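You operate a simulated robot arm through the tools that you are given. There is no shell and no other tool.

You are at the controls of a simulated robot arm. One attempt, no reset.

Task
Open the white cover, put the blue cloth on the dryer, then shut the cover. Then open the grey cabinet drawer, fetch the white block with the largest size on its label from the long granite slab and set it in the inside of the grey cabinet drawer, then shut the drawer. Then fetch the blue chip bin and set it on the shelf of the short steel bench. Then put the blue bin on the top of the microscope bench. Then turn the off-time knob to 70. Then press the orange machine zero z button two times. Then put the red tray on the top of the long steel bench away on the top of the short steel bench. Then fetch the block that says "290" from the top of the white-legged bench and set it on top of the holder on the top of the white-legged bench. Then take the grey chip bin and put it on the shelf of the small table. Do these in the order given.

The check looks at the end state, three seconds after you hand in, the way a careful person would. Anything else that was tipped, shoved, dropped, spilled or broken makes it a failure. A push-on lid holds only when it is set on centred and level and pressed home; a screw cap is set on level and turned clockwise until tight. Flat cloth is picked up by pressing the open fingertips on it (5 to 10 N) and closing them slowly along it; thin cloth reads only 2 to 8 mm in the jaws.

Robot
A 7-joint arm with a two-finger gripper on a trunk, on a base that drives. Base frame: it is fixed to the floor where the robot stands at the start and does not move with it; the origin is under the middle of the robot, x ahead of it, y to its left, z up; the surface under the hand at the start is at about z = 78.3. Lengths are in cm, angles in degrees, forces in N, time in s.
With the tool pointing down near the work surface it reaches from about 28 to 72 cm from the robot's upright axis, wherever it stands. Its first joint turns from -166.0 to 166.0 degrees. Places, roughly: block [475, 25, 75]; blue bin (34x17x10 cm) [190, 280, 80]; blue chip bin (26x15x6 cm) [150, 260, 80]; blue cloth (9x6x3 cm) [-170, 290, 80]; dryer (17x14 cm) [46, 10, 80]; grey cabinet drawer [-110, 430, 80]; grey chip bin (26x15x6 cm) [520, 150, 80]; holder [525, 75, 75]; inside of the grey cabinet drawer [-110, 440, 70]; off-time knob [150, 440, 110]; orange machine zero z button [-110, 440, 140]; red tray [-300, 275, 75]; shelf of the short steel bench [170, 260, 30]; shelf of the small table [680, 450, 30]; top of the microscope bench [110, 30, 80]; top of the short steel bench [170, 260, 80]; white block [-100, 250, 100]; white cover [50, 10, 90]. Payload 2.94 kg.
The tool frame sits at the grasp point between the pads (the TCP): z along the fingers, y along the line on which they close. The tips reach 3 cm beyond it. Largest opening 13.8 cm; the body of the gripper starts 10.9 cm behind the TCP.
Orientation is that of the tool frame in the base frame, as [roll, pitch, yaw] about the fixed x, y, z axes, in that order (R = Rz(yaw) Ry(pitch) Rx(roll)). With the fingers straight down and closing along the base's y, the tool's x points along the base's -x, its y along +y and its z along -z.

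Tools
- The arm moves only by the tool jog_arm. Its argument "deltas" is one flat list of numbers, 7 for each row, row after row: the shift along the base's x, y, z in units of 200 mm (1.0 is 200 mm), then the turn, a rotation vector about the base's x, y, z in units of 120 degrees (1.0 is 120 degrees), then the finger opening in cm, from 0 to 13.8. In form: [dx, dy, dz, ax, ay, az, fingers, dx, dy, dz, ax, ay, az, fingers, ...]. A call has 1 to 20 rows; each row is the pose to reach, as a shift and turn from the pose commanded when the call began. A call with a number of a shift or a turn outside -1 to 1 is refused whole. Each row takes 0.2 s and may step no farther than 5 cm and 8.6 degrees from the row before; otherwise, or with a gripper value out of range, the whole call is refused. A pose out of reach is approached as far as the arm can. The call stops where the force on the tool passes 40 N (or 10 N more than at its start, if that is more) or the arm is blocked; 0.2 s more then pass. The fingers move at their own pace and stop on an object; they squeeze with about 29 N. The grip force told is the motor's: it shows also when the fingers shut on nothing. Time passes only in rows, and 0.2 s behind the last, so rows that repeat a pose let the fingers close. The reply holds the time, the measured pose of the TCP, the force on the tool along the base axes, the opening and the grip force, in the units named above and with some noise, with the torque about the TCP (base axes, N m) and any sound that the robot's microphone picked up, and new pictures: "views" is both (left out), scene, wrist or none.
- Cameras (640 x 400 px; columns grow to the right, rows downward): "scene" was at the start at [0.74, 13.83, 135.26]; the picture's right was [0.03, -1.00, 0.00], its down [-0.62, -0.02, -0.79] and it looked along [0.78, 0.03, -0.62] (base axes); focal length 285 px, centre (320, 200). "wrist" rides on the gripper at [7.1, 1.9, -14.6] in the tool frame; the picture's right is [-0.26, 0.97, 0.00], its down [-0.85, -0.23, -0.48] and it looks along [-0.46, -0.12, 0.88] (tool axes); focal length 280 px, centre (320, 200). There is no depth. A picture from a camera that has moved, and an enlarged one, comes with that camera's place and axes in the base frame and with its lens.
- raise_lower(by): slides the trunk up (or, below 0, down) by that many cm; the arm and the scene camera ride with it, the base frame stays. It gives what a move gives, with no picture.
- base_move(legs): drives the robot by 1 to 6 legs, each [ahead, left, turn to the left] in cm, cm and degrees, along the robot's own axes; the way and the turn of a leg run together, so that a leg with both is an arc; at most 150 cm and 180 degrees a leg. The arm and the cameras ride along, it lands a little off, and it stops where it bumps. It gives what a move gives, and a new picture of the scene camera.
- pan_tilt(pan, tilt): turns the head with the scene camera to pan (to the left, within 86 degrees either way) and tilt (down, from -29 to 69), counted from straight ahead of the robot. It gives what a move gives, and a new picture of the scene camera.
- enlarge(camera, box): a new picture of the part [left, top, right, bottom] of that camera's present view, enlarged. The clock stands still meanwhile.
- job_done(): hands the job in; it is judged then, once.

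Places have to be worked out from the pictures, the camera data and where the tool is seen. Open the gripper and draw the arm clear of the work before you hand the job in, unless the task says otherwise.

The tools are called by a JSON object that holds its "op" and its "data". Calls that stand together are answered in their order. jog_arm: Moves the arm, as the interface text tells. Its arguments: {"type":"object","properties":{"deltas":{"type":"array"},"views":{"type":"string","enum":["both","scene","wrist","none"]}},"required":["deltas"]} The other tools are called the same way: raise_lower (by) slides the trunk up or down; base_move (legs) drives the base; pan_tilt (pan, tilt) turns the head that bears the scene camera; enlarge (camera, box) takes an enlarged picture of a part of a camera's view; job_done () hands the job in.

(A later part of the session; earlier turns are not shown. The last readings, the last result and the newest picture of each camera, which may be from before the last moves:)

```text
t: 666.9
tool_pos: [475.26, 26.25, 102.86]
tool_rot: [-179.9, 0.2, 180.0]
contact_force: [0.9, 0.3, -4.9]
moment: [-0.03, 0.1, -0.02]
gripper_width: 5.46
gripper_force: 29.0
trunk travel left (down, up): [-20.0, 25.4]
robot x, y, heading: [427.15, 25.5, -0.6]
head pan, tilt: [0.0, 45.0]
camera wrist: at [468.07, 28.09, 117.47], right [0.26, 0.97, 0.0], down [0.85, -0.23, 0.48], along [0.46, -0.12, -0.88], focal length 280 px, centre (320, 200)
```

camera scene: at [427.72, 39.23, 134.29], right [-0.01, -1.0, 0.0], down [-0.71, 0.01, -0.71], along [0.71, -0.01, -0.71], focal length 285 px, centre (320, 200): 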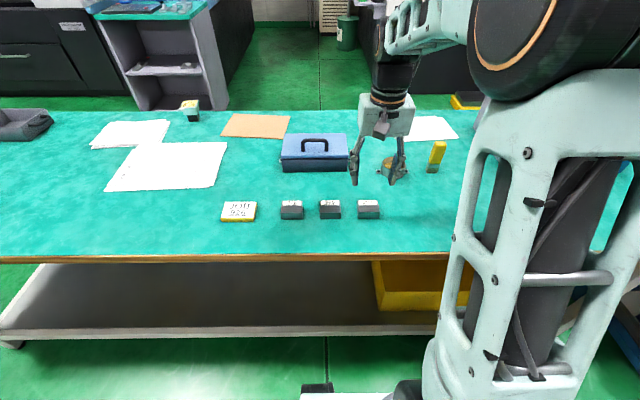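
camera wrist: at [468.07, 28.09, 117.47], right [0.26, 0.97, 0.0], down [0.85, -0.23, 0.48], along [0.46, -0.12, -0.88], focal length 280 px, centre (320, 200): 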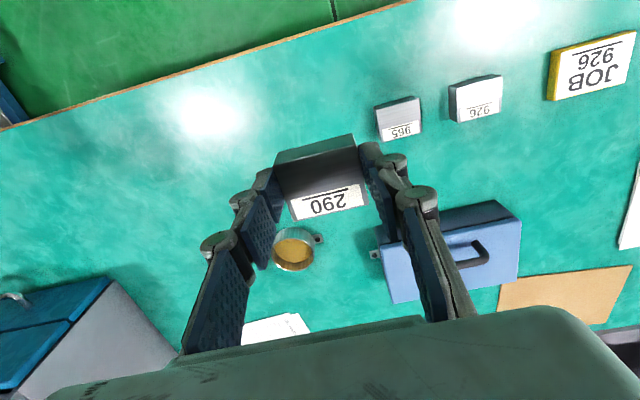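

The block (≈0.5 kg) is held. I retract and drive around the bench's north end to its east side, in stages.

{"op": "jog_arm", "data": {"deltas": [-0.15, 0, 0.15, 0, 0, 0, 4, -0.3, 0, 0.3, 0, 0, 0, 4, -0.35, 0, 0.5, 0, 0, 0, 4], "views": "none"}}

{"op": "base_move", "data": {"legs": [[-8, 0, 0.6], [0, 0, 90], [150, 0, 0], [45, 0, 0], [0, 0, -90]]}}

```text
t: 667.7
tool_pos: [467.99, 26.3, 112.87]
tool_rot: [180.0, 0.2, -180.0]
contact_force: [1.0, -0.2, -4.9]
moment: [-0.01, 0.06, -0.02]
gripper_width: 5.47
gripper_force: 29.5
trunk travel left (down, up): [-20.0, 25.4]
robot x, y, heading: [427.65, 25.54, -0.6]
head pan, tilt: [0.0, 45.0]
```

```text
t: 685.8
tool_pos: [459.75, 222.53, 112.78]
tool_rot: [-180.0, 0.3, -179.6]
contact_force: [0.6, -0.7, -4.5]
moment: [-0.01, 0.03, -0.01]
gripper_width: 5.46
gripper_force: 28.7
trunk travel left (down, up): [-20.0, 25.4]
robot x, y, heading: [418.89, 221.41, 0.0]
head pan, tilt: [0.0, 45.0]
camera scene: at [419.18, 235.14, 134.28], right [0.0, -1.0, 0.0], down [-0.71, 0.0, -0.71], along [0.71, 0.0, -0.71], focal length 285 px, centre (320, 200)
```

scene: 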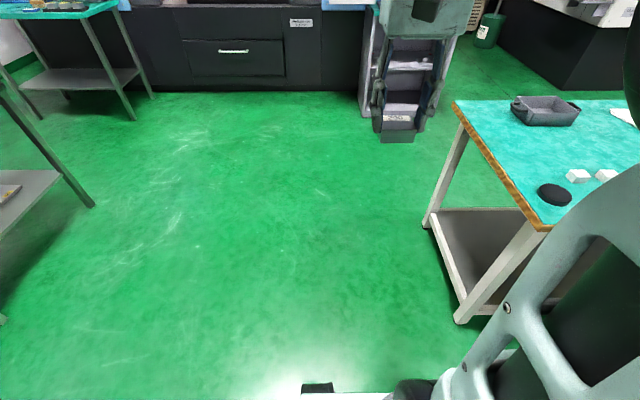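

The way around the north end is clear. I continue to the east side and turn to face west at the holder.

{"op": "base_move", "data": {"legs": [[150, 0, 0], [24, 0, 0], [0, 0, -90], [132, 0, 0], [0, 0, -90]]}}

{"op": "pan_tilt", "data": {"pan": 0, "tilt": 42}}

```text
t: 708.5
tool_pos: [550.52, 89.84, 112.83]
tool_rot: [-180.0, 0.3, -0.5]
contact_force: [-0.7, 0.7, -5.1]
moment: [-0.02, -0.04, -0.01]
gripper_width: 5.43
gripper_force: 29.3
trunk travel left (down, up): [-20.0, 25.4]
robot x, y, heading: [591.26, 90.2, 179.0]
head pan, tilt: [0.0, 45.0]
camera scene: at [591.14, 76.63, 134.28], right [0.02, 1.0, 0.0], down [0.71, -0.01, -0.71], along [-0.71, 0.01, -0.71], focal length 285 px, centre (320, 200)
```

scene: 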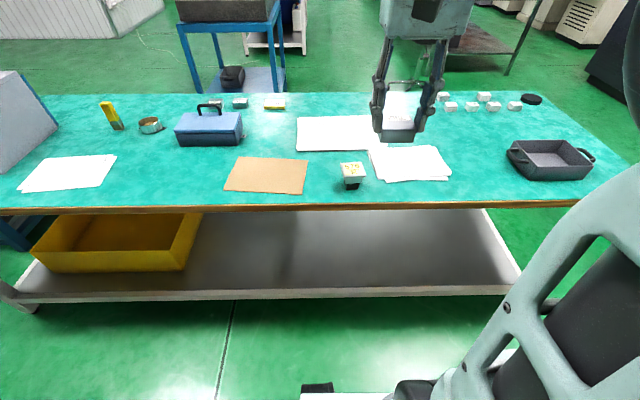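

```text
t: 709.1
tool_pos: [550.61, 89.85, 112.7]
tool_rot: [-179.9, 0.2, -0.5]
contact_force: [0.1, -0.1, -4.7]
moment: [0.0, -0.07, 0.04]
gripper_width: 5.47
gripper_force: 29.5
trunk travel left (down, up): [-20.0, 25.4]
robot x, y, heading: [591.53, 90.02, 178.6]
head pan, tilt: [0.0, 42.0]
camera scene: at [590.92, 76.63, 134.71], right [0.02, 1.0, 0.0], down [0.67, -0.01, -0.74], along [-0.74, 0.01, -0.67], focal length 285 px, centre (320, 200)
```

scene: 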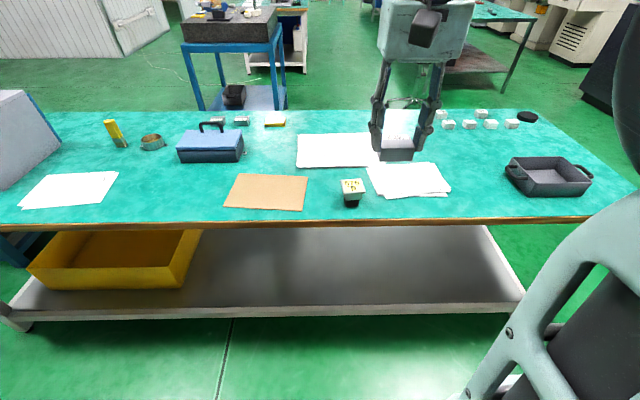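

The holder is right ahead near the east edge. I enlarge it to measure its plate.

{"op": "enlarge", "data": {"camera": "scene", "box": [320, 160, 390, 220]}}

{"op": "jog_arm", "data": {"deltas": [0, 0, 0, 0, 0, 0, 4], "views": "wrist"}}

```text
6.67 times, centred on (355, 190) of scene
camera zoom: at [590.92, 76.63, 134.71], right [0.02, 1.0, 0.0], down [0.67, -0.01, -0.74], along [-0.74, 0.01, -0.67], focal length 1900 px, centre (87, 267)
```

zoom: 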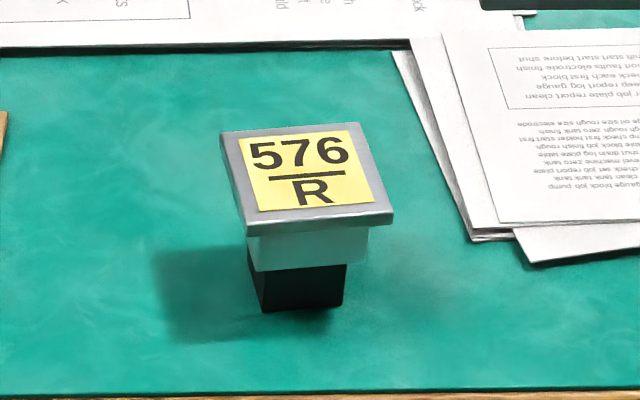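

```text
t: 709.5
tool_pos: [550.42, 89.88, 112.77]
tool_rot: [-180.0, 0.3, -0.4]
contact_force: [0.1, 0.5, -5.2]
moment: [-0.01, -0.04, -0.01]
gripper_width: 5.42
gripper_force: 28.7
trunk travel left (down, up): [-20.0, 25.4]
robot x, y, heading: [591.59, 90.34, 178.9]
head pan, tilt: [0.0, 42.0]
camera wrist: at [557.65, 87.83, 127.33], right [-0.27, -0.96, 0.0], down [-0.84, 0.24, 0.48], along [-0.46, 0.13, -0.88], focal length 280 px, centre (320, 200)
```

wrist: 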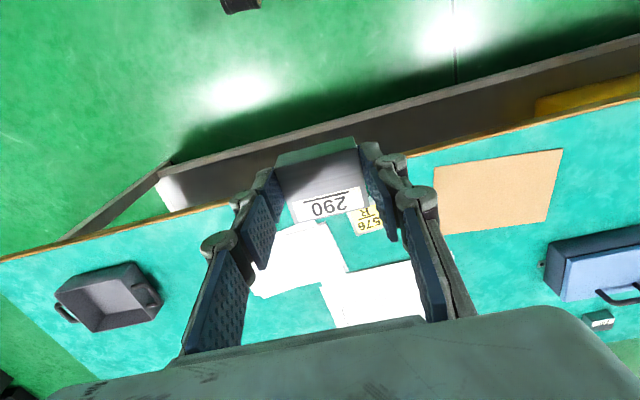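

The plate is ~6 × 6 cm, centred near (529.6, 86.7), top z≈84.3. I zoom the wrist view to see how the block sits in the fingers.

{"op": "enlarge", "data": {"camera": "wrist", "box": [230, 110, 450, 260]}}

{"op": "jog_arm", "data": {"deltas": [0, 0, 0, 0, 0, 0, 4, 0, 0, 0, 0, 0, 0, 4], "views": "none"}}

{"op": "jog_arm", "data": {"deltas": [0, 0, 0, 0, 0, 0, 4, 0, 0, 0, 0, 0, 0, 4], "views": "none"}}

```text
2.67 times, centred on (340, 185) of wrist
camera zoom: at [557.65, 87.83, 127.33], right [-0.27, -0.96, 0.0], down [-0.84, 0.24, 0.48], along [-0.46, 0.13, -0.88], focal length 748 px, centre (267, 240)
```

zoom: 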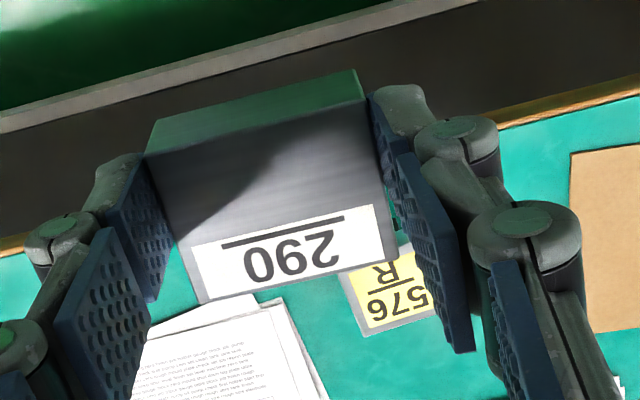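

```text
t: 710.1
tool_pos: [550.54, 89.77, 112.7]
tool_rot: [180.0, 0.2, -0.5]
contact_force: [-0.6, -0.1, -5.1]
moment: [-0.01, -0.08, -0.05]
gripper_width: 5.42
gripper_force: 29.5
trunk travel left (down, up): [-20.0, 25.4]
robot x, y, heading: [591.17, 90.08, 178.7]
head pan, tilt: [0.0, 42.0]
```

```text
t: 710.7
tool_pos: [550.48, 89.86, 112.86]
tool_rot: [-179.9, 0.3, -0.5]
contact_force: [-0.1, 0.4, -5.2]
moment: [-0.03, -0.05, 0.01]
gripper_width: 5.48
gripper_force: 29.6
trunk travel left (down, up): [-20.0, 25.4]
robot x, y, heading: [591.88, 90.29, 178.9]
head pan, tilt: [0.0, 42.0]
```

The block sits only ~0.7 cm deep in the fingertips and ~1 cm forward of the TCP, so I must be gentle. I pan the head for a second view of the holder to triangulate it better.

{"op": "pan_tilt", "data": {"pan": 30, "tilt": 42}}

{"op": "enlarge", "data": {"camera": "scene", "box": [480, 130, 600, 220]}}

```text
t: 711.7
tool_pos: [550.57, 89.78, 112.6]
tool_rot: [-180.0, 0.4, -0.5]
contact_force: [0.0, -0.5, -5.0]
moment: [0.01, -0.09, -0.01]
gripper_width: 5.41
gripper_force: 29.2
trunk travel left (down, up): [-20.0, 25.4]
robot x, y, heading: [591.56, 90.18, 179.0]
head pan, tilt: [30.0, 42.0]
camera scene: at [591.95, 72.44, 134.71], right [-0.48, 0.88, 0.0], down [0.59, 0.32, -0.74], along [-0.65, -0.36, -0.67], focal length 285 px, centre (320, 200)
```

scene: 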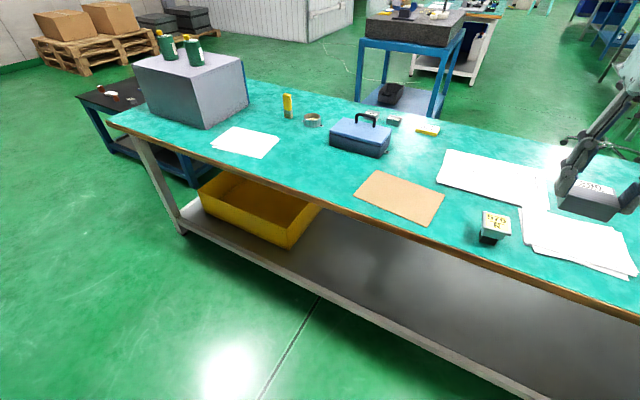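

```text
4.44 times, centred on (540, 175) of scene
camera zoom: at [591.95, 72.44, 134.71], right [-0.48, 0.88, 0.0], down [0.59, 0.32, -0.74], along [-0.65, -0.36, -0.67], focal length 1267 px, centre (-658, 311)
```

zoom: 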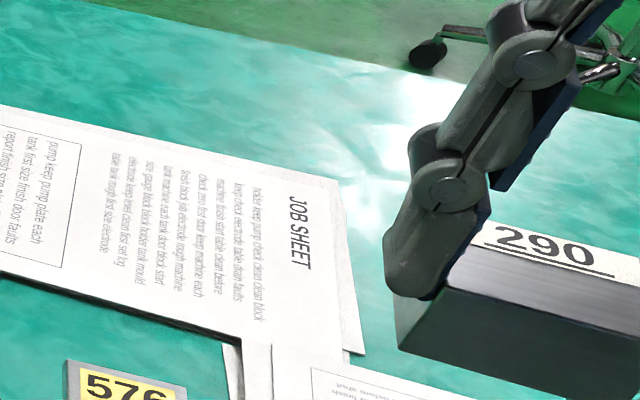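

{"op": "enlarge", "data": {"camera": "scene", "box": [460, 195, 540, 255]}}

```text
6.67 times, centred on (500, 225) of scene
camera zoom: at [591.95, 72.44, 134.71], right [-0.48, 0.88, 0.0], down [0.59, 0.32, -0.74], along [-0.65, -0.36, -0.67], focal length 1900 px, centre (-880, 33)
```

zoom: 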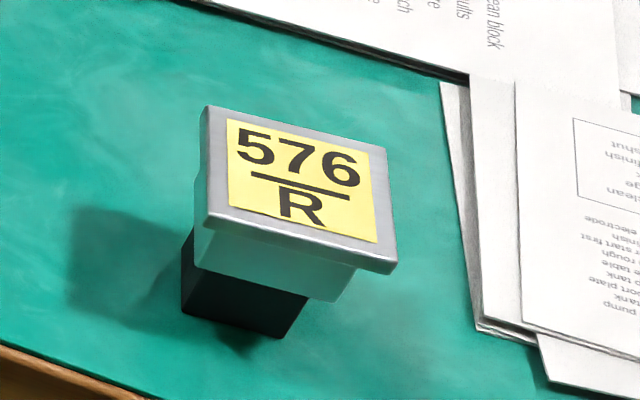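

Combining the wide-baseline views, the plate centre is about (529.4, 86.8, 84.0). I carry the block above it smoothly.

{"op": "jog_arm", "data": {"deltas": [-0.12, -0.02, 0, 0, 0, 0.004, 4, -0.25, -0.04, 0, 0, 0, 0.004, 4, -0.4, -0.06, 0, 0, 0, 0.004, 4, -0.55, -0.08, 0, 0, 0, 0.004, 4, -0.7, -0.1, 0, 0, 0, 0.004, 4, -0.85, -0.12, 0, 0, 0, 0.004, 4, -0.95, -0.135, 0, 0, 0, 0.004, 4, -1.0, -0.14, 0, 0, 0, 0.004, 4], "views": "none"}}

{"op": "jog_arm", "data": {"deltas": [-0.005, 0, -0.12, 0, 0, 0, 4, -0.005, 0, -0.24, 0, 0, 0, 4, -0.005, 0, -0.36, 0, 0, 0, 4, -0.005, 0, -0.48, 0, 0, 0, 4, -0.005, 0, -0.6, 0, 0, 0, 4, -0.005, 0, -0.72, 0, 0, 0, 4, -0.005, 0, -0.82, 0, 0, 0, 4, -0.005, 0, -0.9, 0, 0, 0, 4], "views": "both"}}

```text
t: 713.5
tool_pos: [530.77, 87.14, 112.44]
tool_rot: [179.9, 0.4, 0.1]
contact_force: [0.9, -0.7, -4.7]
moment: [0.0, -0.08, 0.02]
gripper_width: 5.44
gripper_force: 29.0
trunk travel left (down, up): [-20.0, 25.4]
robot x, y, heading: [591.6, 89.6, 178.7]
head pan, tilt: [30.0, 42.0]
```

```text
t: 715.3
tool_pos: [530.48, 87.04, 94.67]
tool_rot: [179.9, 0.2, 0.0]
contact_force: [0.1, -0.2, -5.5]
moment: [-0.04, -0.01, -0.01]
gripper_width: 5.49
gripper_force: 28.9
trunk travel left (down, up): [-20.0, 25.4]
robot x, y, heading: [591.58, 90.18, 179.1]
head pan, tilt: [30.0, 42.0]
camera scene: at [591.93, 72.43, 134.71], right [-0.48, 0.88, 0.0], down [0.59, 0.32, -0.74], along [-0.65, -0.36, -0.67], focal length 285 px, centre (320, 200)
camera wrist: at [537.6, 85.07, 109.27], right [-0.26, -0.97, 0.0], down [-0.85, 0.23, 0.48], along [-0.46, 0.12, -0.88], focal length 280 px, centre (320, 200)
```

scene: 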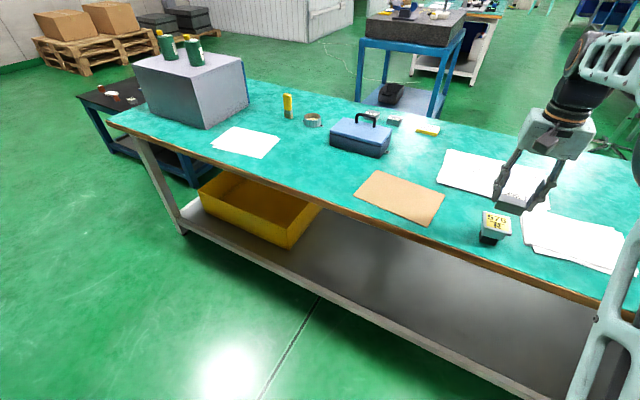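
wrist: 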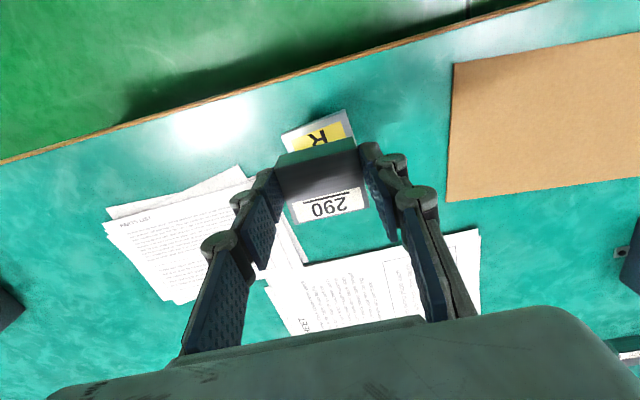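

The wrist view confirms plate centre (529.2, 86.95) — well aligned. I lower gently toward the plate.

{"op": "jog_arm", "data": {"deltas": [-0.005, 0, -0.06, 0, 0, 0, 4, -0.005, 0, -0.12, 0, 0, 0, 4, -0.005, 0, -0.17, 0, 0, 0, 4, -0.005, 0, -0.2, 0, 0, 0, 4], "views": "both"}}

{"op": "enlarge", "data": {"camera": "scene", "box": [460, 165, 560, 255]}}

```text
t: 716.3
tool_pos: [530.37, 87.13, 90.68]
tool_rot: [179.9, 0.3, -0.1]
contact_force: [0.5, 0.9, -5.3]
moment: [0.01, -0.05, -0.03]
gripper_width: 5.45
gripper_force: 28.9
trunk travel left (down, up): [-20.0, 25.4]
robot x, y, heading: [591.33, 89.7, 179.0]
head pan, tilt: [30.0, 42.0]
camera scene: at [591.93, 72.43, 134.71], right [-0.48, 0.88, 0.0], down [0.59, 0.32, -0.74], along [-0.65, -0.36, -0.67], focal length 285 px, centre (320, 200)
camera wrist: at [537.48, 85.09, 105.32], right [-0.26, -0.97, 0.0], down [-0.85, 0.23, 0.48], along [-0.46, 0.12, -0.88], focal length 280 px, centre (320, 200)
```

scene: 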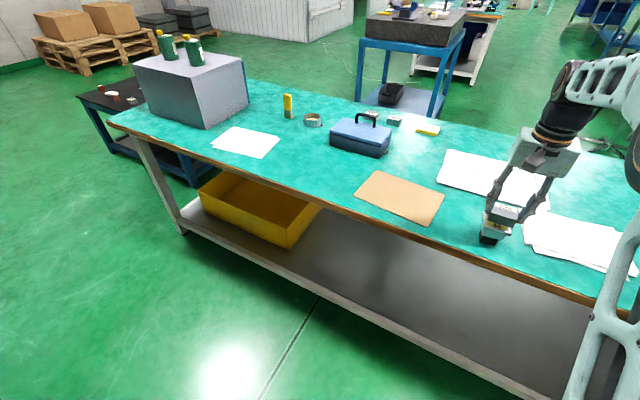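
wrist: 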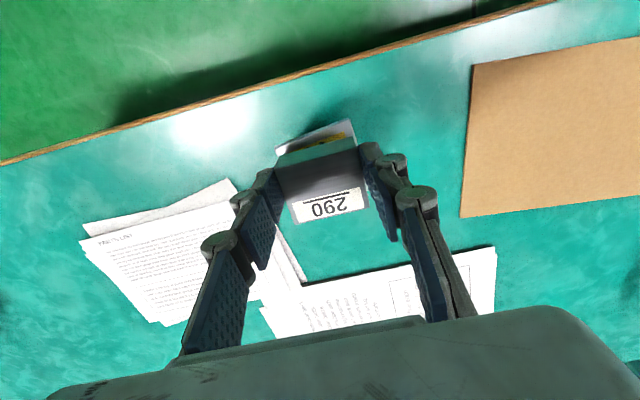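

```text
4.44 times, centred on (510, 210) of scene
camera zoom: at [591.93, 72.43, 134.71], right [-0.48, 0.88, 0.0], down [0.59, 0.32, -0.74], along [-0.65, -0.36, -0.67], focal length 1267 px, centre (-524, 156)
```

zoom: 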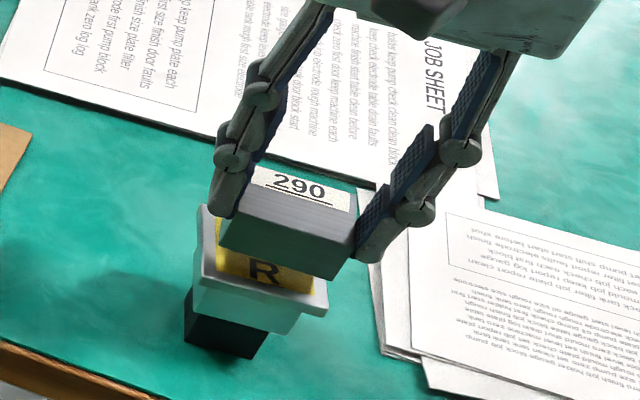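

The block hovers right over the plate with about 2 cm gap and good alignment. I lower in small steps until contact.

{"op": "jog_arm", "data": {"deltas": [0, 0.005, -0.03, 0, 0, 0, 4, 0, 0.005, -0.05, 0, 0, 0, 4, 0, 0.005, -0.07, 0, 0, 0, 4], "views": "none"}}

```text
t: 717.1
tool_pos: [530.39, 87.17, 89.45]
tool_rot: [-179.9, 0.4, 0.0]
contact_force: [0.0, -0.2, -5.1]
moment: [0.01, -0.03, 0.0]
gripper_width: 5.46
gripper_force: 29.4
trunk travel left (down, up): [-20.0, 25.4]
robot x, y, heading: [591.14, 90.46, 178.9]
head pan, tilt: [30.0, 42.0]
```

{"op": "jog_arm", "data": {"deltas": [0, 0, -0.01, 0, 0, 0, 4, 0, 0, -0.02, 0, 0, 0, 4, 0, 0, -0.03, 0, 0, 0, 4], "views": "none"}}

```text
t: 717.9
tool_pos: [530.42, 87.12, 89.02]
tool_rot: [180.0, 0.6, 0.0]
contact_force: [0.5, -0.6, 13.7]
moment: [0.06, -0.18, 0.02]
gripper_width: 5.46
gripper_force: 28.8
trunk travel left (down, up): [-20.0, 25.4]
robot x, y, heading: [591.13, 90.24, 179.0]
head pan, tilt: [30.0, 42.0]
```

Contact made (+14 N). I ease up slightly, then check before opening.

{"op": "jog_arm", "data": {"deltas": [0, 0, 0.01, 0, 0, 0, 4, 0, 0, 0.01, 0, 0, 0, 4], "views": "scene"}}

{"op": "enlarge", "data": {"camera": "scene", "box": [460, 165, 560, 255]}}

```text
t: 718.5
tool_pos: [530.37, 87.21, 89.16]
tool_rot: [180.0, 0.4, 0.1]
contact_force: [-3.8, 0.3, 8.9]
moment: [0.07, 0.41, 0.0]
gripper_width: 5.45
gripper_force: 28.8
trunk travel left (down, up): [-20.0, 25.4]
robot x, y, heading: [591.08, 90.3, 178.7]
head pan, tilt: [30.0, 42.0]
camera scene: at [592.05, 72.45, 134.71], right [-0.48, 0.88, 0.0], down [0.59, 0.32, -0.74], along [-0.65, -0.36, -0.67], focal length 285 px, centre (320, 200)
```

scene: 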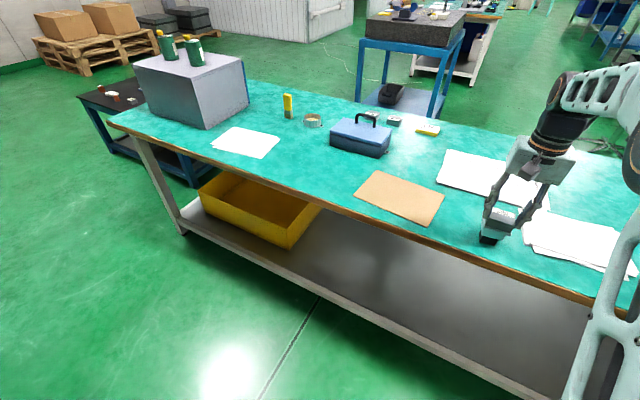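

```text
4.44 times, centred on (510, 210) of scene
camera zoom: at [592.05, 72.45, 134.71], right [-0.48, 0.88, 0.0], down [0.59, 0.32, -0.74], along [-0.65, -0.36, -0.67], focal length 1267 px, centre (-524, 156)
```

zoom: 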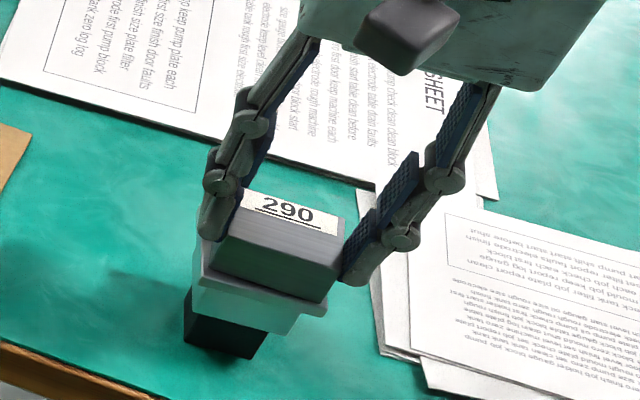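

The block rests on the plate, well placed. I release gently and rise straight up.

{"op": "jog_arm", "data": {"deltas": [0, 0, 0.006, 0, 0, 0, 4, 0, 0, 0.006, 0, 0, 0, 6.2, 0, 0, 0.006, 0, 0, 0, 7, 0, 0, 0.006, 0, 0, 0, 7, 0, 0, 0.1, 0, 0, 0, 7, 0, 0, 0.25, 0, 0, 0, 7, 0, 0, 0.45, 0, 0, 0, 7, 0, 0, 0.65, 0, 0, 0, 7, 0, 0, 0.85, 0, 0, 0, 7], "views": "both"}}

{"op": "enlarge", "data": {"camera": "scene", "box": [460, 165, 560, 255]}}

```text
t: 720.5
tool_pos: [530.31, 87.01, 105.88]
tool_rot: [-180.0, 0.2, -0.1]
contact_force: [-0.2, 0.3, -0.1]
moment: [-0.01, -0.01, -0.01]
gripper_width: 7.01
gripper_force: 0.0
trunk travel left (down, up): [-20.0, 25.4]
robot x, y, heading: [591.58, 90.09, 178.9]
head pan, tilt: [30.0, 42.0]
camera scene: at [591.98, 72.43, 134.71], right [-0.48, 0.88, 0.0], down [0.59, 0.32, -0.74], along [-0.65, -0.36, -0.67], focal length 285 px, centre (320, 200)
camera wrist: at [537.42, 85.17, 120.56], right [-0.26, -0.97, 0.0], down [-0.85, 0.23, 0.48], along [-0.46, 0.12, -0.88], focal length 280 px, centre (320, 200)
```

scene: 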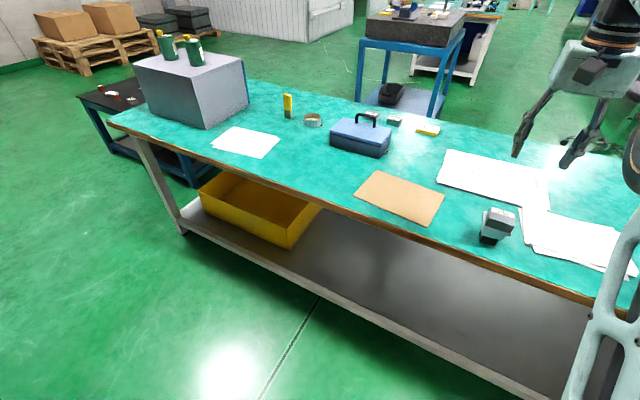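
wrist: 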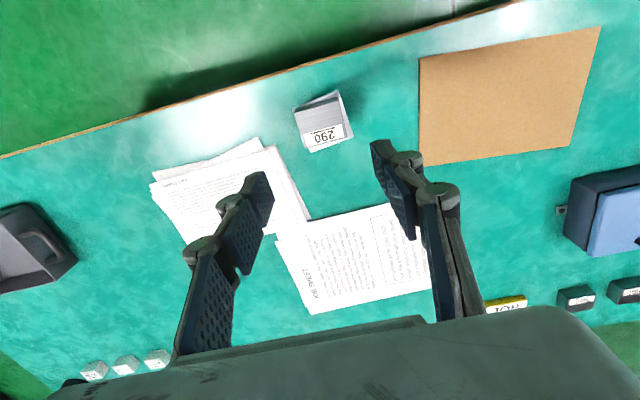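

```text
4.44 times, centred on (510, 210) of scene
camera zoom: at [591.98, 72.43, 134.71], right [-0.48, 0.88, 0.0], down [0.59, 0.32, -0.74], along [-0.65, -0.36, -0.67], focal length 1267 px, centre (-524, 156)
```

zoom: 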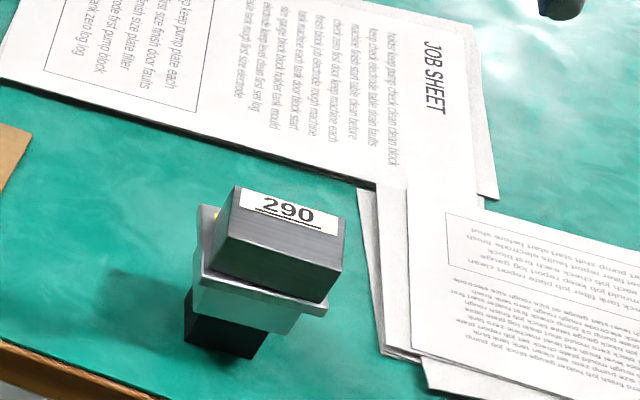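

The 290 block sits on the holder. Last task: the grey chip bin at the bench's north-east corner. I lift the arm and shift north to face it.

{"op": "jog_arm", "data": {"deltas": [0.1, 0, 0.15, 0, 0, 0, 4, 0.3, 0, 0.3, 0, 0, 0, 4, 0.5, 0, 0.35, 0, 0, 0, 4], "views": "none"}}

{"op": "base_move", "data": {"legs": [[0, -55, 1], [12, 0, 0]]}}

{"op": "pan_tilt", "data": {"pan": 0, "tilt": 48}}

```text
t: 721.3
tool_pos: [540.52, 87.1, 113.02]
tool_rot: [179.9, 0.3, 0.0]
contact_force: [-1.2, 0.0, 0.0]
moment: [-0.01, 0.0, 0.02]
gripper_width: 4.03
gripper_force: 0.1
trunk travel left (down, up): [-20.0, 25.4]
robot x, y, heading: [591.31, 90.01, 179.0]
head pan, tilt: [30.0, 42.0]
```

```text
t: 727.3
tool_pos: [529.45, 139.64, 112.85]
tool_rot: [-180.0, 0.4, 1.0]
contact_force: [0.4, 0.2, -0.1]
moment: [0.01, -0.02, 0.01]
gripper_width: 3.99
gripper_force: 0.1
trunk travel left (down, up): [-20.0, 25.4]
robot x, y, heading: [580.46, 143.74, 179.6]
head pan, tilt: [30.0, 42.0]
camera scene: at [581.07, 125.84, 134.71], right [-0.5, 0.87, 0.0], down [0.58, 0.33, -0.74], along [-0.65, -0.37, -0.67], focal length 285 px, centre (320, 200)
```

scene: 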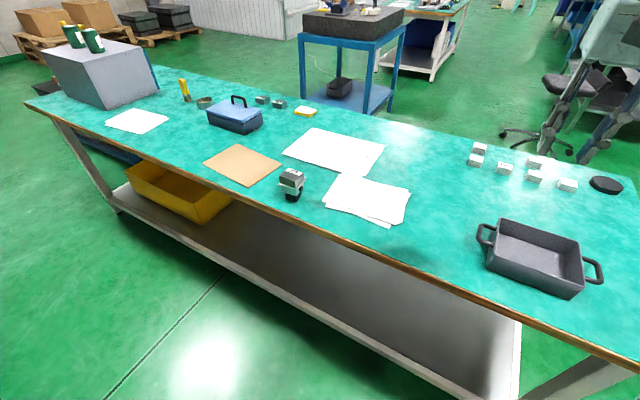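

```text
t: 728.2
tool_pos: [529.41, 139.78, 112.94]
tool_rot: [-179.9, 0.4, 0.9]
contact_force: [-0.3, 0.6, -0.1]
moment: [-0.01, 0.0, -0.01]
gripper_width: 3.99
gripper_force: 0.0
trunk travel left (down, up): [-20.0, 25.4]
robot x, y, heading: [580.14, 143.55, 179.6]
head pan, tilt: [0.0, 48.0]
camera scene: at [580.46, 130.02, 133.86], right [0.0, 1.0, 0.0], down [0.74, 0.0, -0.67], along [-0.67, 0.0, -0.74], focal length 285 px, centre (320, 200)
```

scene: 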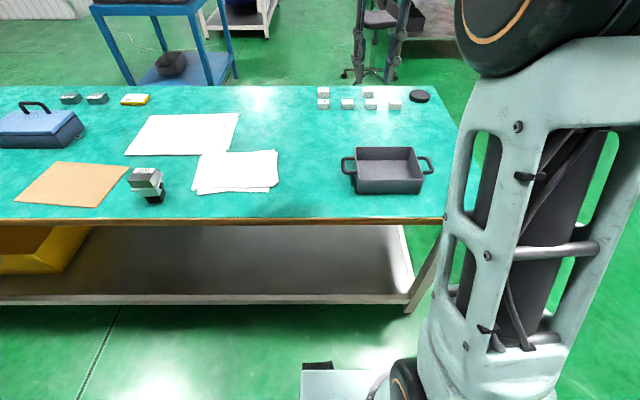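

I enlarge the grey bin for measurement and take a wrist view.

{"op": "enlarge", "data": {"camera": "scene", "box": [330, 135, 450, 210]}}

{"op": "jog_arm", "data": {"deltas": [0.1, 0, 0, 0, 0, 0.0682, 4, 0.2, 0, 0, 0, 0, 0.1364, 4, 0.3, 0, 0, 0, 0, 0.2046, 4, 0.4, 0.02, 0, 0, 0, 0.2727, 4, 0.4, 0.05, 0, 0, 0, 0.3409, 4, 0.4, 0.1, 0, 0, 0, 0.409, 4, 0.4, 0.15, 0, 0, 0, 0.4773, 4, 0.4, 0.2, 0, 0, 0, 0.5455, 4, 0.4, 0.25, 0, 0, 0, 0.6136, 4, 0.4, 0.3, 0, 0, 0, 0.6818, 4, 0.4, 0.35, 0, 0, 0, 0.742, 4], "views": "wrist"}}

```text
5.33 times, centred on (390, 172) of scene
camera zoom: at [580.46, 130.02, 133.86], right [0.0, 1.0, 0.0], down [0.74, 0.0, -0.67], along [-0.67, 0.0, -0.74], focal length 1520 px, centre (-53, 347)
```

zoom: 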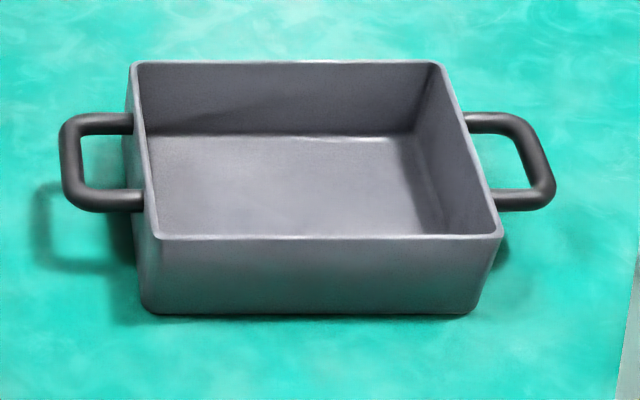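

```text
t: 730.6
tool_pos: [537.36, 146.63, 112.93]
tool_rot: [180.0, 0.3, 90.1]
contact_force: [-0.4, 0.1, 0.3]
moment: [-0.01, -0.01, -0.01]
gripper_width: 3.99
gripper_force: 0.1
trunk travel left (down, up): [-20.0, 25.4]
robot x, y, heading: [579.67, 143.01, 179.7]
head pan, tilt: [0.0, 48.0]
camera wrist: at [539.28, 153.81, 127.5], right [0.97, -0.26, 0.0], down [-0.23, -0.85, 0.48], along [-0.12, -0.46, -0.88], focal length 280 px, centre (320, 200)
```

wrist: 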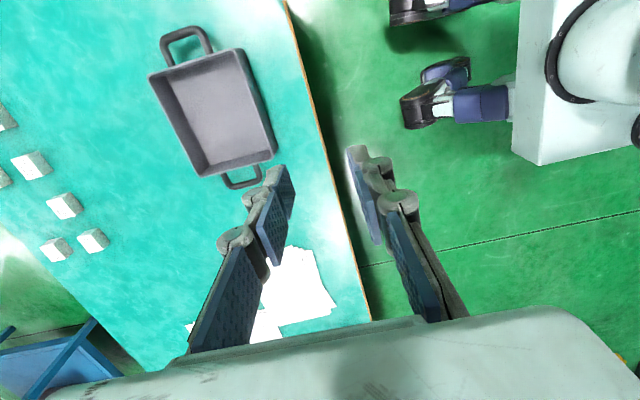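

The grey bin's near (east) wall is at x≈529.2, mid y≈147.9, rim z≈84.6. I move above it and descend.

{"op": "jog_arm", "data": {"deltas": [-0.1, 0.02, -0.15, 0, 0, 0, 4, -0.25, 0.04, -0.3, 0, 0, 0, 4, -0.41, 0.065, -0.45, 0, 0, 0, 4, -0.41, 0.065, -0.65, 0, 0, 0, 4, -0.41, 0.065, -0.85, 0, 0, 0, 4, -0.41, 0.065, -0.95, 0, 0, 0, 4], "views": "wrist"}}

```text
t: 732.0
tool_pos: [529.09, 147.91, 93.89]
tool_rot: [180.0, 0.3, 89.9]
contact_force: [-0.5, -0.1, 0.1]
moment: [0.01, 0.01, 0.03]
gripper_width: 4.0
gripper_force: 0.1
trunk travel left (down, up): [-20.0, 25.4]
robot x, y, heading: [580.19, 143.39, 179.8]
head pan, tilt: [0.0, 48.0]
camera wrist: at [530.98, 155.11, 108.54], right [0.96, -0.26, 0.0], down [-0.23, -0.85, 0.48], along [-0.13, -0.46, -0.88], focal length 280 px, centre (320, 200)
```

wrist: 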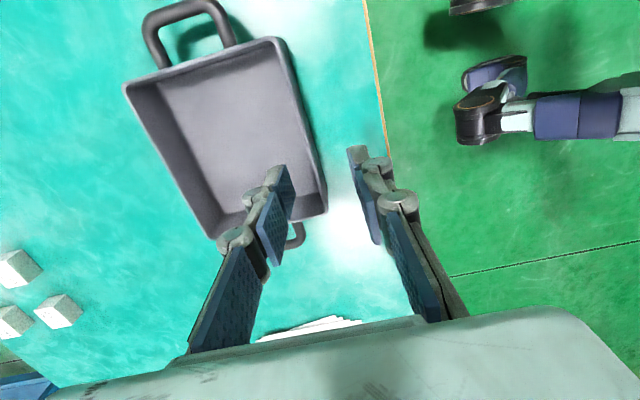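

The wall lies between the fingertips. I descend and close.

{"op": "jog_arm", "data": {"deltas": [0, 0, -0.2, 0, 0, 0, 4, 0, 0, -0.38, 0, 0, 0, 4, 0, 0, -0.47, 0, 0, 0, 4, 0, 0, -0.47, 0, 0, 0, 2, 0, 0, -0.47, 0, 0, 0, 0.2, 0, 0, -0.47, 0, 0, 0, 0.2], "views": "none"}}

{"op": "jog_arm", "data": {"deltas": [0, 0, 0.1, 0, 0, 0, 0.2, 0, 0, 0.25, 0, 0, 0, 0.2, 0, 0, 0.45, 0, 0, 0, 0.2, 0, 0, 0.65, 0, 0, 0, 0.2], "views": "both"}}

```text
t: 733.4
tool_pos: [529.16, 148.18, 84.46]
tool_rot: [179.9, 0.3, 89.9]
contact_force: [0.5, 1.0, -1.0]
moment: [0.08, 0.02, -0.03]
gripper_width: 0.59
gripper_force: 29.2
trunk travel left (down, up): [-20.0, 25.4]
robot x, y, heading: [580.3, 143.36, 179.7]
head pan, tilt: [0.0, 48.0]
```

```text
t: 734.4
tool_pos: [529.26, 148.03, 97.7]
tool_rot: [179.8, 0.3, 89.9]
contact_force: [0.1, 0.6, -2.3]
moment: [0.02, -0.16, 0.05]
gripper_width: 0.6
gripper_force: 28.6
trunk travel left (down, up): [-20.0, 25.4]
robot x, y, heading: [580.59, 143.41, 180.1]
head pan, tilt: [0.0, 48.0]
camera scene: at [580.45, 130.02, 133.86], right [0.0, 1.0, 0.0], down [0.74, 0.0, -0.67], along [-0.67, 0.0, -0.74], focal length 285 px, centre (320, 200)
camera wrist: at [531.13, 155.15, 112.3], right [0.96, -0.26, 0.0], down [-0.23, -0.85, 0.48], along [-0.12, -0.46, -0.88], focal length 280 px, centre (320, 200)
```

scene: 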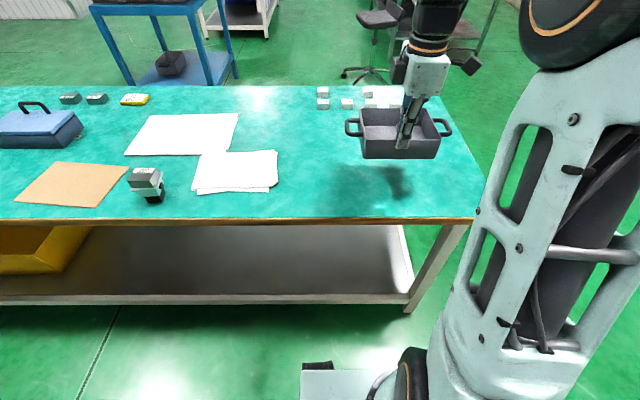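
wrist: 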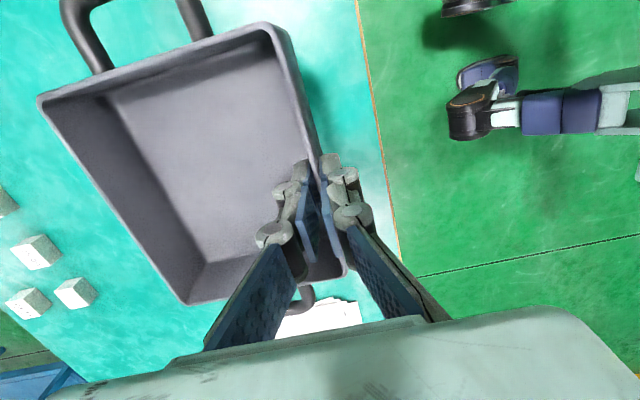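

I swing the bin 90° clockwise (long side pointing west) while moving a bit inward over the bench.

{"op": "jog_arm", "data": {"deltas": [-0.05, -0.02, 0.02, 0, 0, -0.0682, 0.2, -0.1, -0.05, 0.02, 0, 0, -0.1364, 0.2, -0.15, -0.08, 0.02, 0, 0, -0.2046, 0.2, -0.2, -0.12, 0.02, 0, 0, -0.2727, 0.2, -0.25, -0.15, 0.02, 0, 0, -0.3409, 0.2, -0.3, -0.18, 0.02, 0, 0, -0.409, 0.2, -0.35, -0.2, 0.02, 0, 0, -0.4773, 0.2, -0.4, -0.22, 0.02, 0, 0, -0.5455, 0.2, -0.45, -0.24, 0.02, 0, 0, -0.6136, 0.2, -0.5, -0.25, 0.02, 0, 0, -0.6818, 0.2, -0.55, -0.25, 0.02, 0, 0, -0.75, 0.2], "views": "both"}}

```text
t: 736.8
tool_pos: [518.14, 143.11, 97.93]
tool_rot: [179.9, 0.3, -0.3]
contact_force: [0.9, 0.8, -2.1]
moment: [-0.15, 0.03, 0.04]
gripper_width: 0.58
gripper_force: 28.9
trunk travel left (down, up): [-20.0, 25.4]
robot x, y, heading: [580.02, 143.25, 180.2]
head pan, tilt: [0.0, 48.0]
camera scene: at [580.43, 130.03, 133.86], right [0.0, 1.0, 0.0], down [0.74, 0.0, -0.67], along [-0.67, 0.0, -0.74], focal length 285 px, centre (320, 200)
camera wrist: at [525.23, 141.11, 112.5], right [-0.27, -0.96, 0.0], down [-0.85, 0.23, 0.48], along [-0.46, 0.13, -0.88], focal length 280 px, centre (320, 200)
```

scene: 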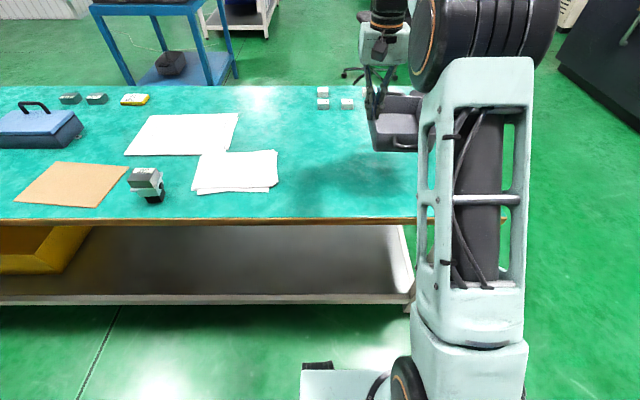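
wrist: 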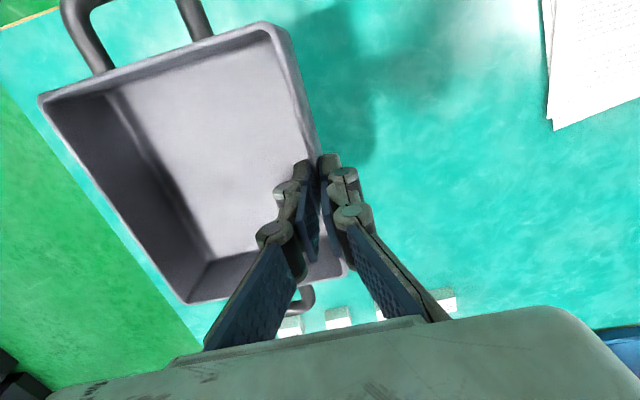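

I set the bin down here (clear of the small white blocks) for regripping with a pitched hand.

{"op": "jog_arm", "data": {"deltas": [0, 0, -0.2, 0, 0, 0, 0.2, 0, 0, -0.4, 0, 0, 0, 0.2, 0, 0, -0.55, 0, 0, 0, 0.2, 0, 0, -0.63, 0, 0, 0, 0.2, 0, 0, -0.67, 0, 0, 0, 0.2], "views": "none"}}

{"op": "jog_arm", "data": {"deltas": [0, 0, -0.01, 0, 0, 0, 0.2, 0, 0, -0.02, 0, 0, 0, 0.2], "views": "none"}}

```text
t: 738.0
tool_pos: [518.17, 142.91, 84.59]
tool_rot: [179.9, 0.3, -0.1]
contact_force: [0.1, -0.3, 2.0]
moment: [0.01, -0.31, -0.04]
gripper_width: 0.58
gripper_force: 29.1
trunk travel left (down, up): [-20.0, 25.4]
robot x, y, heading: [580.18, 143.43, 179.7]
head pan, tilt: [0.0, 48.0]
```

```text
t: 738.6
tool_pos: [518.21, 143.0, 84.43]
tool_rot: [179.9, 0.7, 0.0]
contact_force: [1.8, -1.0, 24.8]
moment: [-0.05, -0.65, -0.05]
gripper_width: 0.6
gripper_force: 28.9
trunk travel left (down, up): [-20.0, 25.4]
robot x, y, heading: [580.41, 143.48, 179.9]
head pan, tilt: [0.0, 48.0]
```

The bin is down. I release, rise, and pitch the hand 50° forward (toward −x).

{"op": "jog_arm", "data": {"deltas": [0, 0, 0.015, 0, 0, 0, 0.2, 0, 0, 0.015, 0, 0, 0, 2.5, 0, 0, 0.015, 0, 0, 0, 4, 0, 0, 0.1, 0, 0, 0, 4, 0, 0, 0.3, 0, 0, 0, 4, 0, 0, 0.45, 0, 0.0694, 0, 4, 0, 0, 0.5, 0, 0.1389, 0, 4, 0, 0, 0.5, 0, 0.2083, 0, 4, 0, 0, 0.5, 0, 0.2778, 0, 4, 0, 0, 0.5, 0, 0.3472, 0, 4, 0, 0, 0.5, 0, 0.4167, 0, 4], "views": "both"}}

```text
t: 741.0
tool_pos: [518.17, 143.03, 94.13]
tool_rot: [179.9, 50.3, -0.1]
contact_force: [-0.1, 0.3, 1.1]
moment: [0.0, 0.0, -0.01]
gripper_width: 3.99
gripper_force: 0.1
trunk travel left (down, up): [-20.0, 25.4]
robot x, y, heading: [580.21, 143.2, 180.1]
head pan, tilt: [0.0, 48.0]
camera scene: at [580.46, 130.03, 133.86], right [0.0, 1.0, 0.0], down [0.74, 0.0, -0.67], along [-0.67, 0.0, -0.74], focal length 285 px, centre (320, 200)
camera wrist: at [533.9, 141.07, 98.01], right [-0.17, -0.96, 0.2], down [-0.18, 0.23, 0.96], along [-0.97, 0.12, -0.21], focal length 280 px, centre (320, 200)
```

scene: 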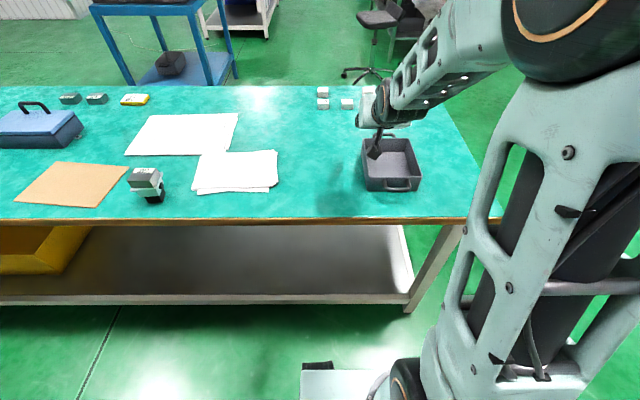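
wrist: 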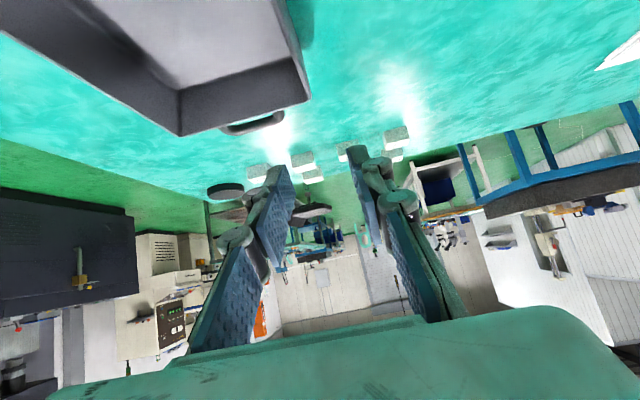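

Pitched exactly over the wall. I descend and grip it.

{"op": "jog_arm", "data": {"deltas": [0, 0, -0.2, 0, 0, 0, 4, 0, 0, -0.4, 0, 0, 0, 4, 0, 0, -0.515, 0, 0, 0, 4, 0, 0, -0.515, 0, 0, 0, 2, 0, 0, -0.515, 0, 0, 0, 0.2, 0, 0, -0.515, 0, 0, 0, 0.2, 0, 0, -0.515, 0, 0, 0, 0.2], "views": "wrist"}}

```text
t: 742.6
tool_pos: [517.99, 142.97, 83.8]
tool_rot: [179.8, 50.3, -0.1]
contact_force: [0.8, 0.0, -0.7]
moment: [0.0, 0.11, 0.01]
gripper_width: 0.59
gripper_force: 29.2
trunk travel left (down, up): [-20.0, 25.4]
robot x, y, heading: [580.18, 143.35, 179.8]
head pan, tilt: [0.0, 48.0]
camera wrist: at [533.8, 141.06, 87.68], right [-0.17, -0.96, 0.2], down [-0.18, 0.23, 0.96], along [-0.97, 0.12, -0.21], focal length 280 px, centre (320, 200)
```

wrist: 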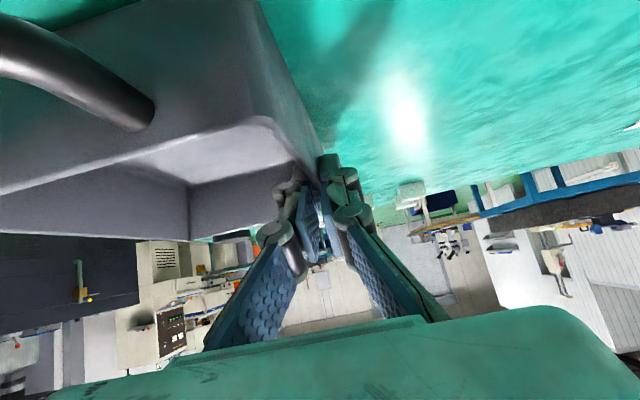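

Gripped. I lift, back off, and carry the bin north toward the small table.

{"op": "jog_arm", "data": {"deltas": [0, 0, 0.1, 0, 0, 0, 0.2, 0, 0, 0.25, 0, 0, 0, 0.2, 0, 0, 0.45, 0, 0, 0, 0.2, 0.03, 0, 0.65, 0, 0, 0, 0.2, 0.06, 0, 0.85, 0, 0, 0, 0.2], "views": "none"}}

{"op": "base_move", "data": {"legs": [[-10, 0, 0], [0, 0, -90], [110, 0, 0]]}}

{"op": "pan_tilt", "data": {"pan": 0, "tilt": 25}}

```text
t: 743.8
tool_pos: [519.57, 142.84, 100.68]
tool_rot: [179.8, 50.1, -0.2]
contact_force: [0.1, -0.9, -2.3]
moment: [-0.14, 0.06, 0.02]
gripper_width: 0.6
gripper_force: 29.1
trunk travel left (down, up): [-20.0, 25.4]
robot x, y, heading: [580.47, 143.66, 179.7]
head pan, tilt: [0.0, 48.0]
```

```text
t: 754.2
tool_pos: [594.09, 317.18, 100.71]
tool_rot: [179.9, 50.3, -91.3]
contact_force: [0.5, -0.4, -2.2]
moment: [0.01, 0.21, -0.03]
gripper_width: 0.61
gripper_force: 29.1
trunk travel left (down, up): [-20.0, 25.4]
robot x, y, heading: [593.42, 256.89, 88.3]
head pan, tilt: [0.0, 48.0]
camera scene: at [580.0, 256.78, 133.86], right [1.0, -0.03, 0.0], down [-0.02, -0.74, -0.67], along [0.02, 0.67, -0.74], focal length 285 px, centre (320, 200)
```

scene: 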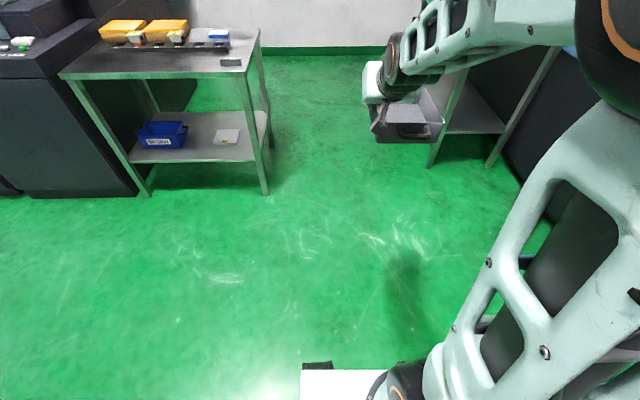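

```text
t: 755.1
tool_pos: [594.06, 317.15, 100.64]
tool_rot: [179.9, 50.3, -91.3]
contact_force: [0.5, -0.3, -2.4]
moment: [0.0, 0.16, 0.03]
gripper_width: 0.61
gripper_force: 28.8
trunk travel left (down, up): [-20.0, 25.4]
robot x, y, heading: [593.15, 256.83, 88.4]
head pan, tilt: [0.0, 25.0]
camera scene: at [580.03, 258.11, 137.33], right [1.0, -0.03, 0.0], down [-0.01, -0.42, -0.91], along [0.02, 0.91, -0.42], focal length 285 px, centre (320, 200)
```

scene: 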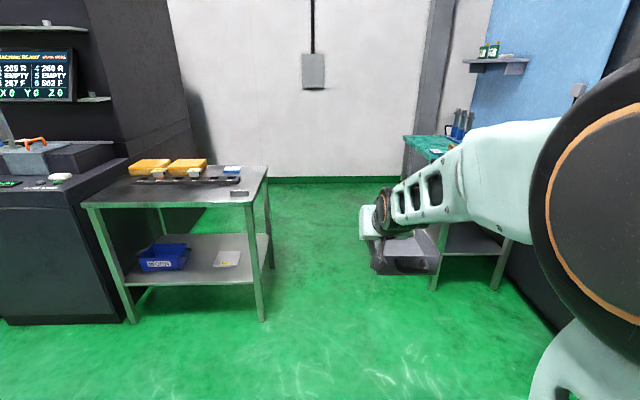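

The small table (legs at about (660,407) and (703,405)) is to the right. I pull the bin in a little, turn east, and slide north to stand in front of its west side.

{"op": "jog_arm", "data": {"deltas": [0, -0.12, 0.05, 0, 0, 0, 0.2, 0, -0.24, 0.1, 0, 0, 0, 0.2, 0, -0.35, 0.15, 0, 0, 0, 0.2], "views": "none"}}

{"op": "base_move", "data": {"legs": [[0, 0, -88.4], [0, 100, 0]]}}

{"op": "pan_tilt", "data": {"pan": 20, "tilt": 40}}

```text
t: 755.9
tool_pos: [593.78, 310.09, 102.93]
tool_rot: [-179.9, 49.2, -91.0]
contact_force: [-0.3, 0.3, -2.7]
moment: [-0.01, 0.17, 0.0]
gripper_width: 0.61
gripper_force: 28.8
trunk travel left (down, up): [-20.0, 25.4]
robot x, y, heading: [593.26, 256.49, 88.4]
head pan, tilt: [0.0, 25.0]
```

```text
t: 768.8
tool_pos: [645.84, 358.31, 103.32]
tool_rot: [180.0, 49.9, -179.5]
contact_force: [-0.4, 0.4, -2.5]
moment: [0.16, 0.0, 0.03]
gripper_width: 0.6
gripper_force: 29.0
trunk travel left (down, up): [-20.0, 25.4]
robot x, y, heading: [592.37, 357.24, 0.1]
head pan, tilt: [0.0, 25.0]
camera scene: at [592.67, 366.9, 137.44], right [-0.43, -0.9, 0.0], down [-0.37, 0.18, -0.91], along [0.82, -0.39, -0.41], focal length 285 px, centre (320, 200)
```

scene: 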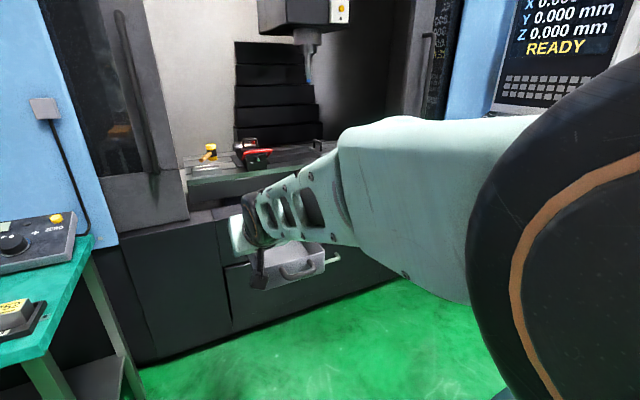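

```text
t: 769.6
tool_pos: [645.79, 358.24, 103.12]
tool_rot: [180.0, 49.5, -179.5]
contact_force: [-0.7, -0.1, -1.6]
moment: [0.14, -0.02, 0.01]
gripper_width: 0.61
gripper_force: 29.6
trunk travel left (down, up): [-20.0, 25.4]
robot x, y, heading: [591.9, 357.17, -0.1]
head pan, tilt: [20.0, 40.0]
camera scene: at [592.76, 367.13, 137.37], right [-0.4, -0.92, 0.0], down [-0.38, 0.17, -0.91], along [0.83, -0.37, -0.42], focal length 285 px, centre (320, 200)
```

scene: 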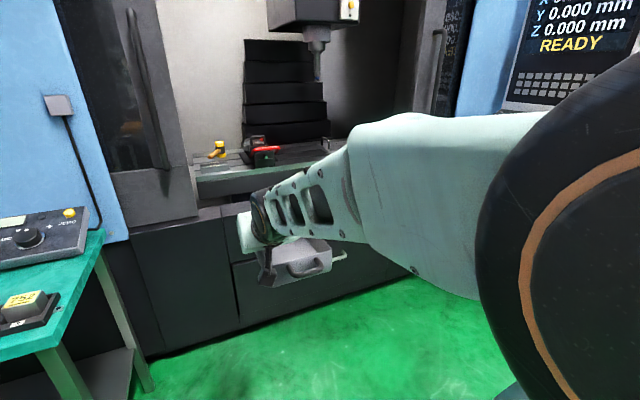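

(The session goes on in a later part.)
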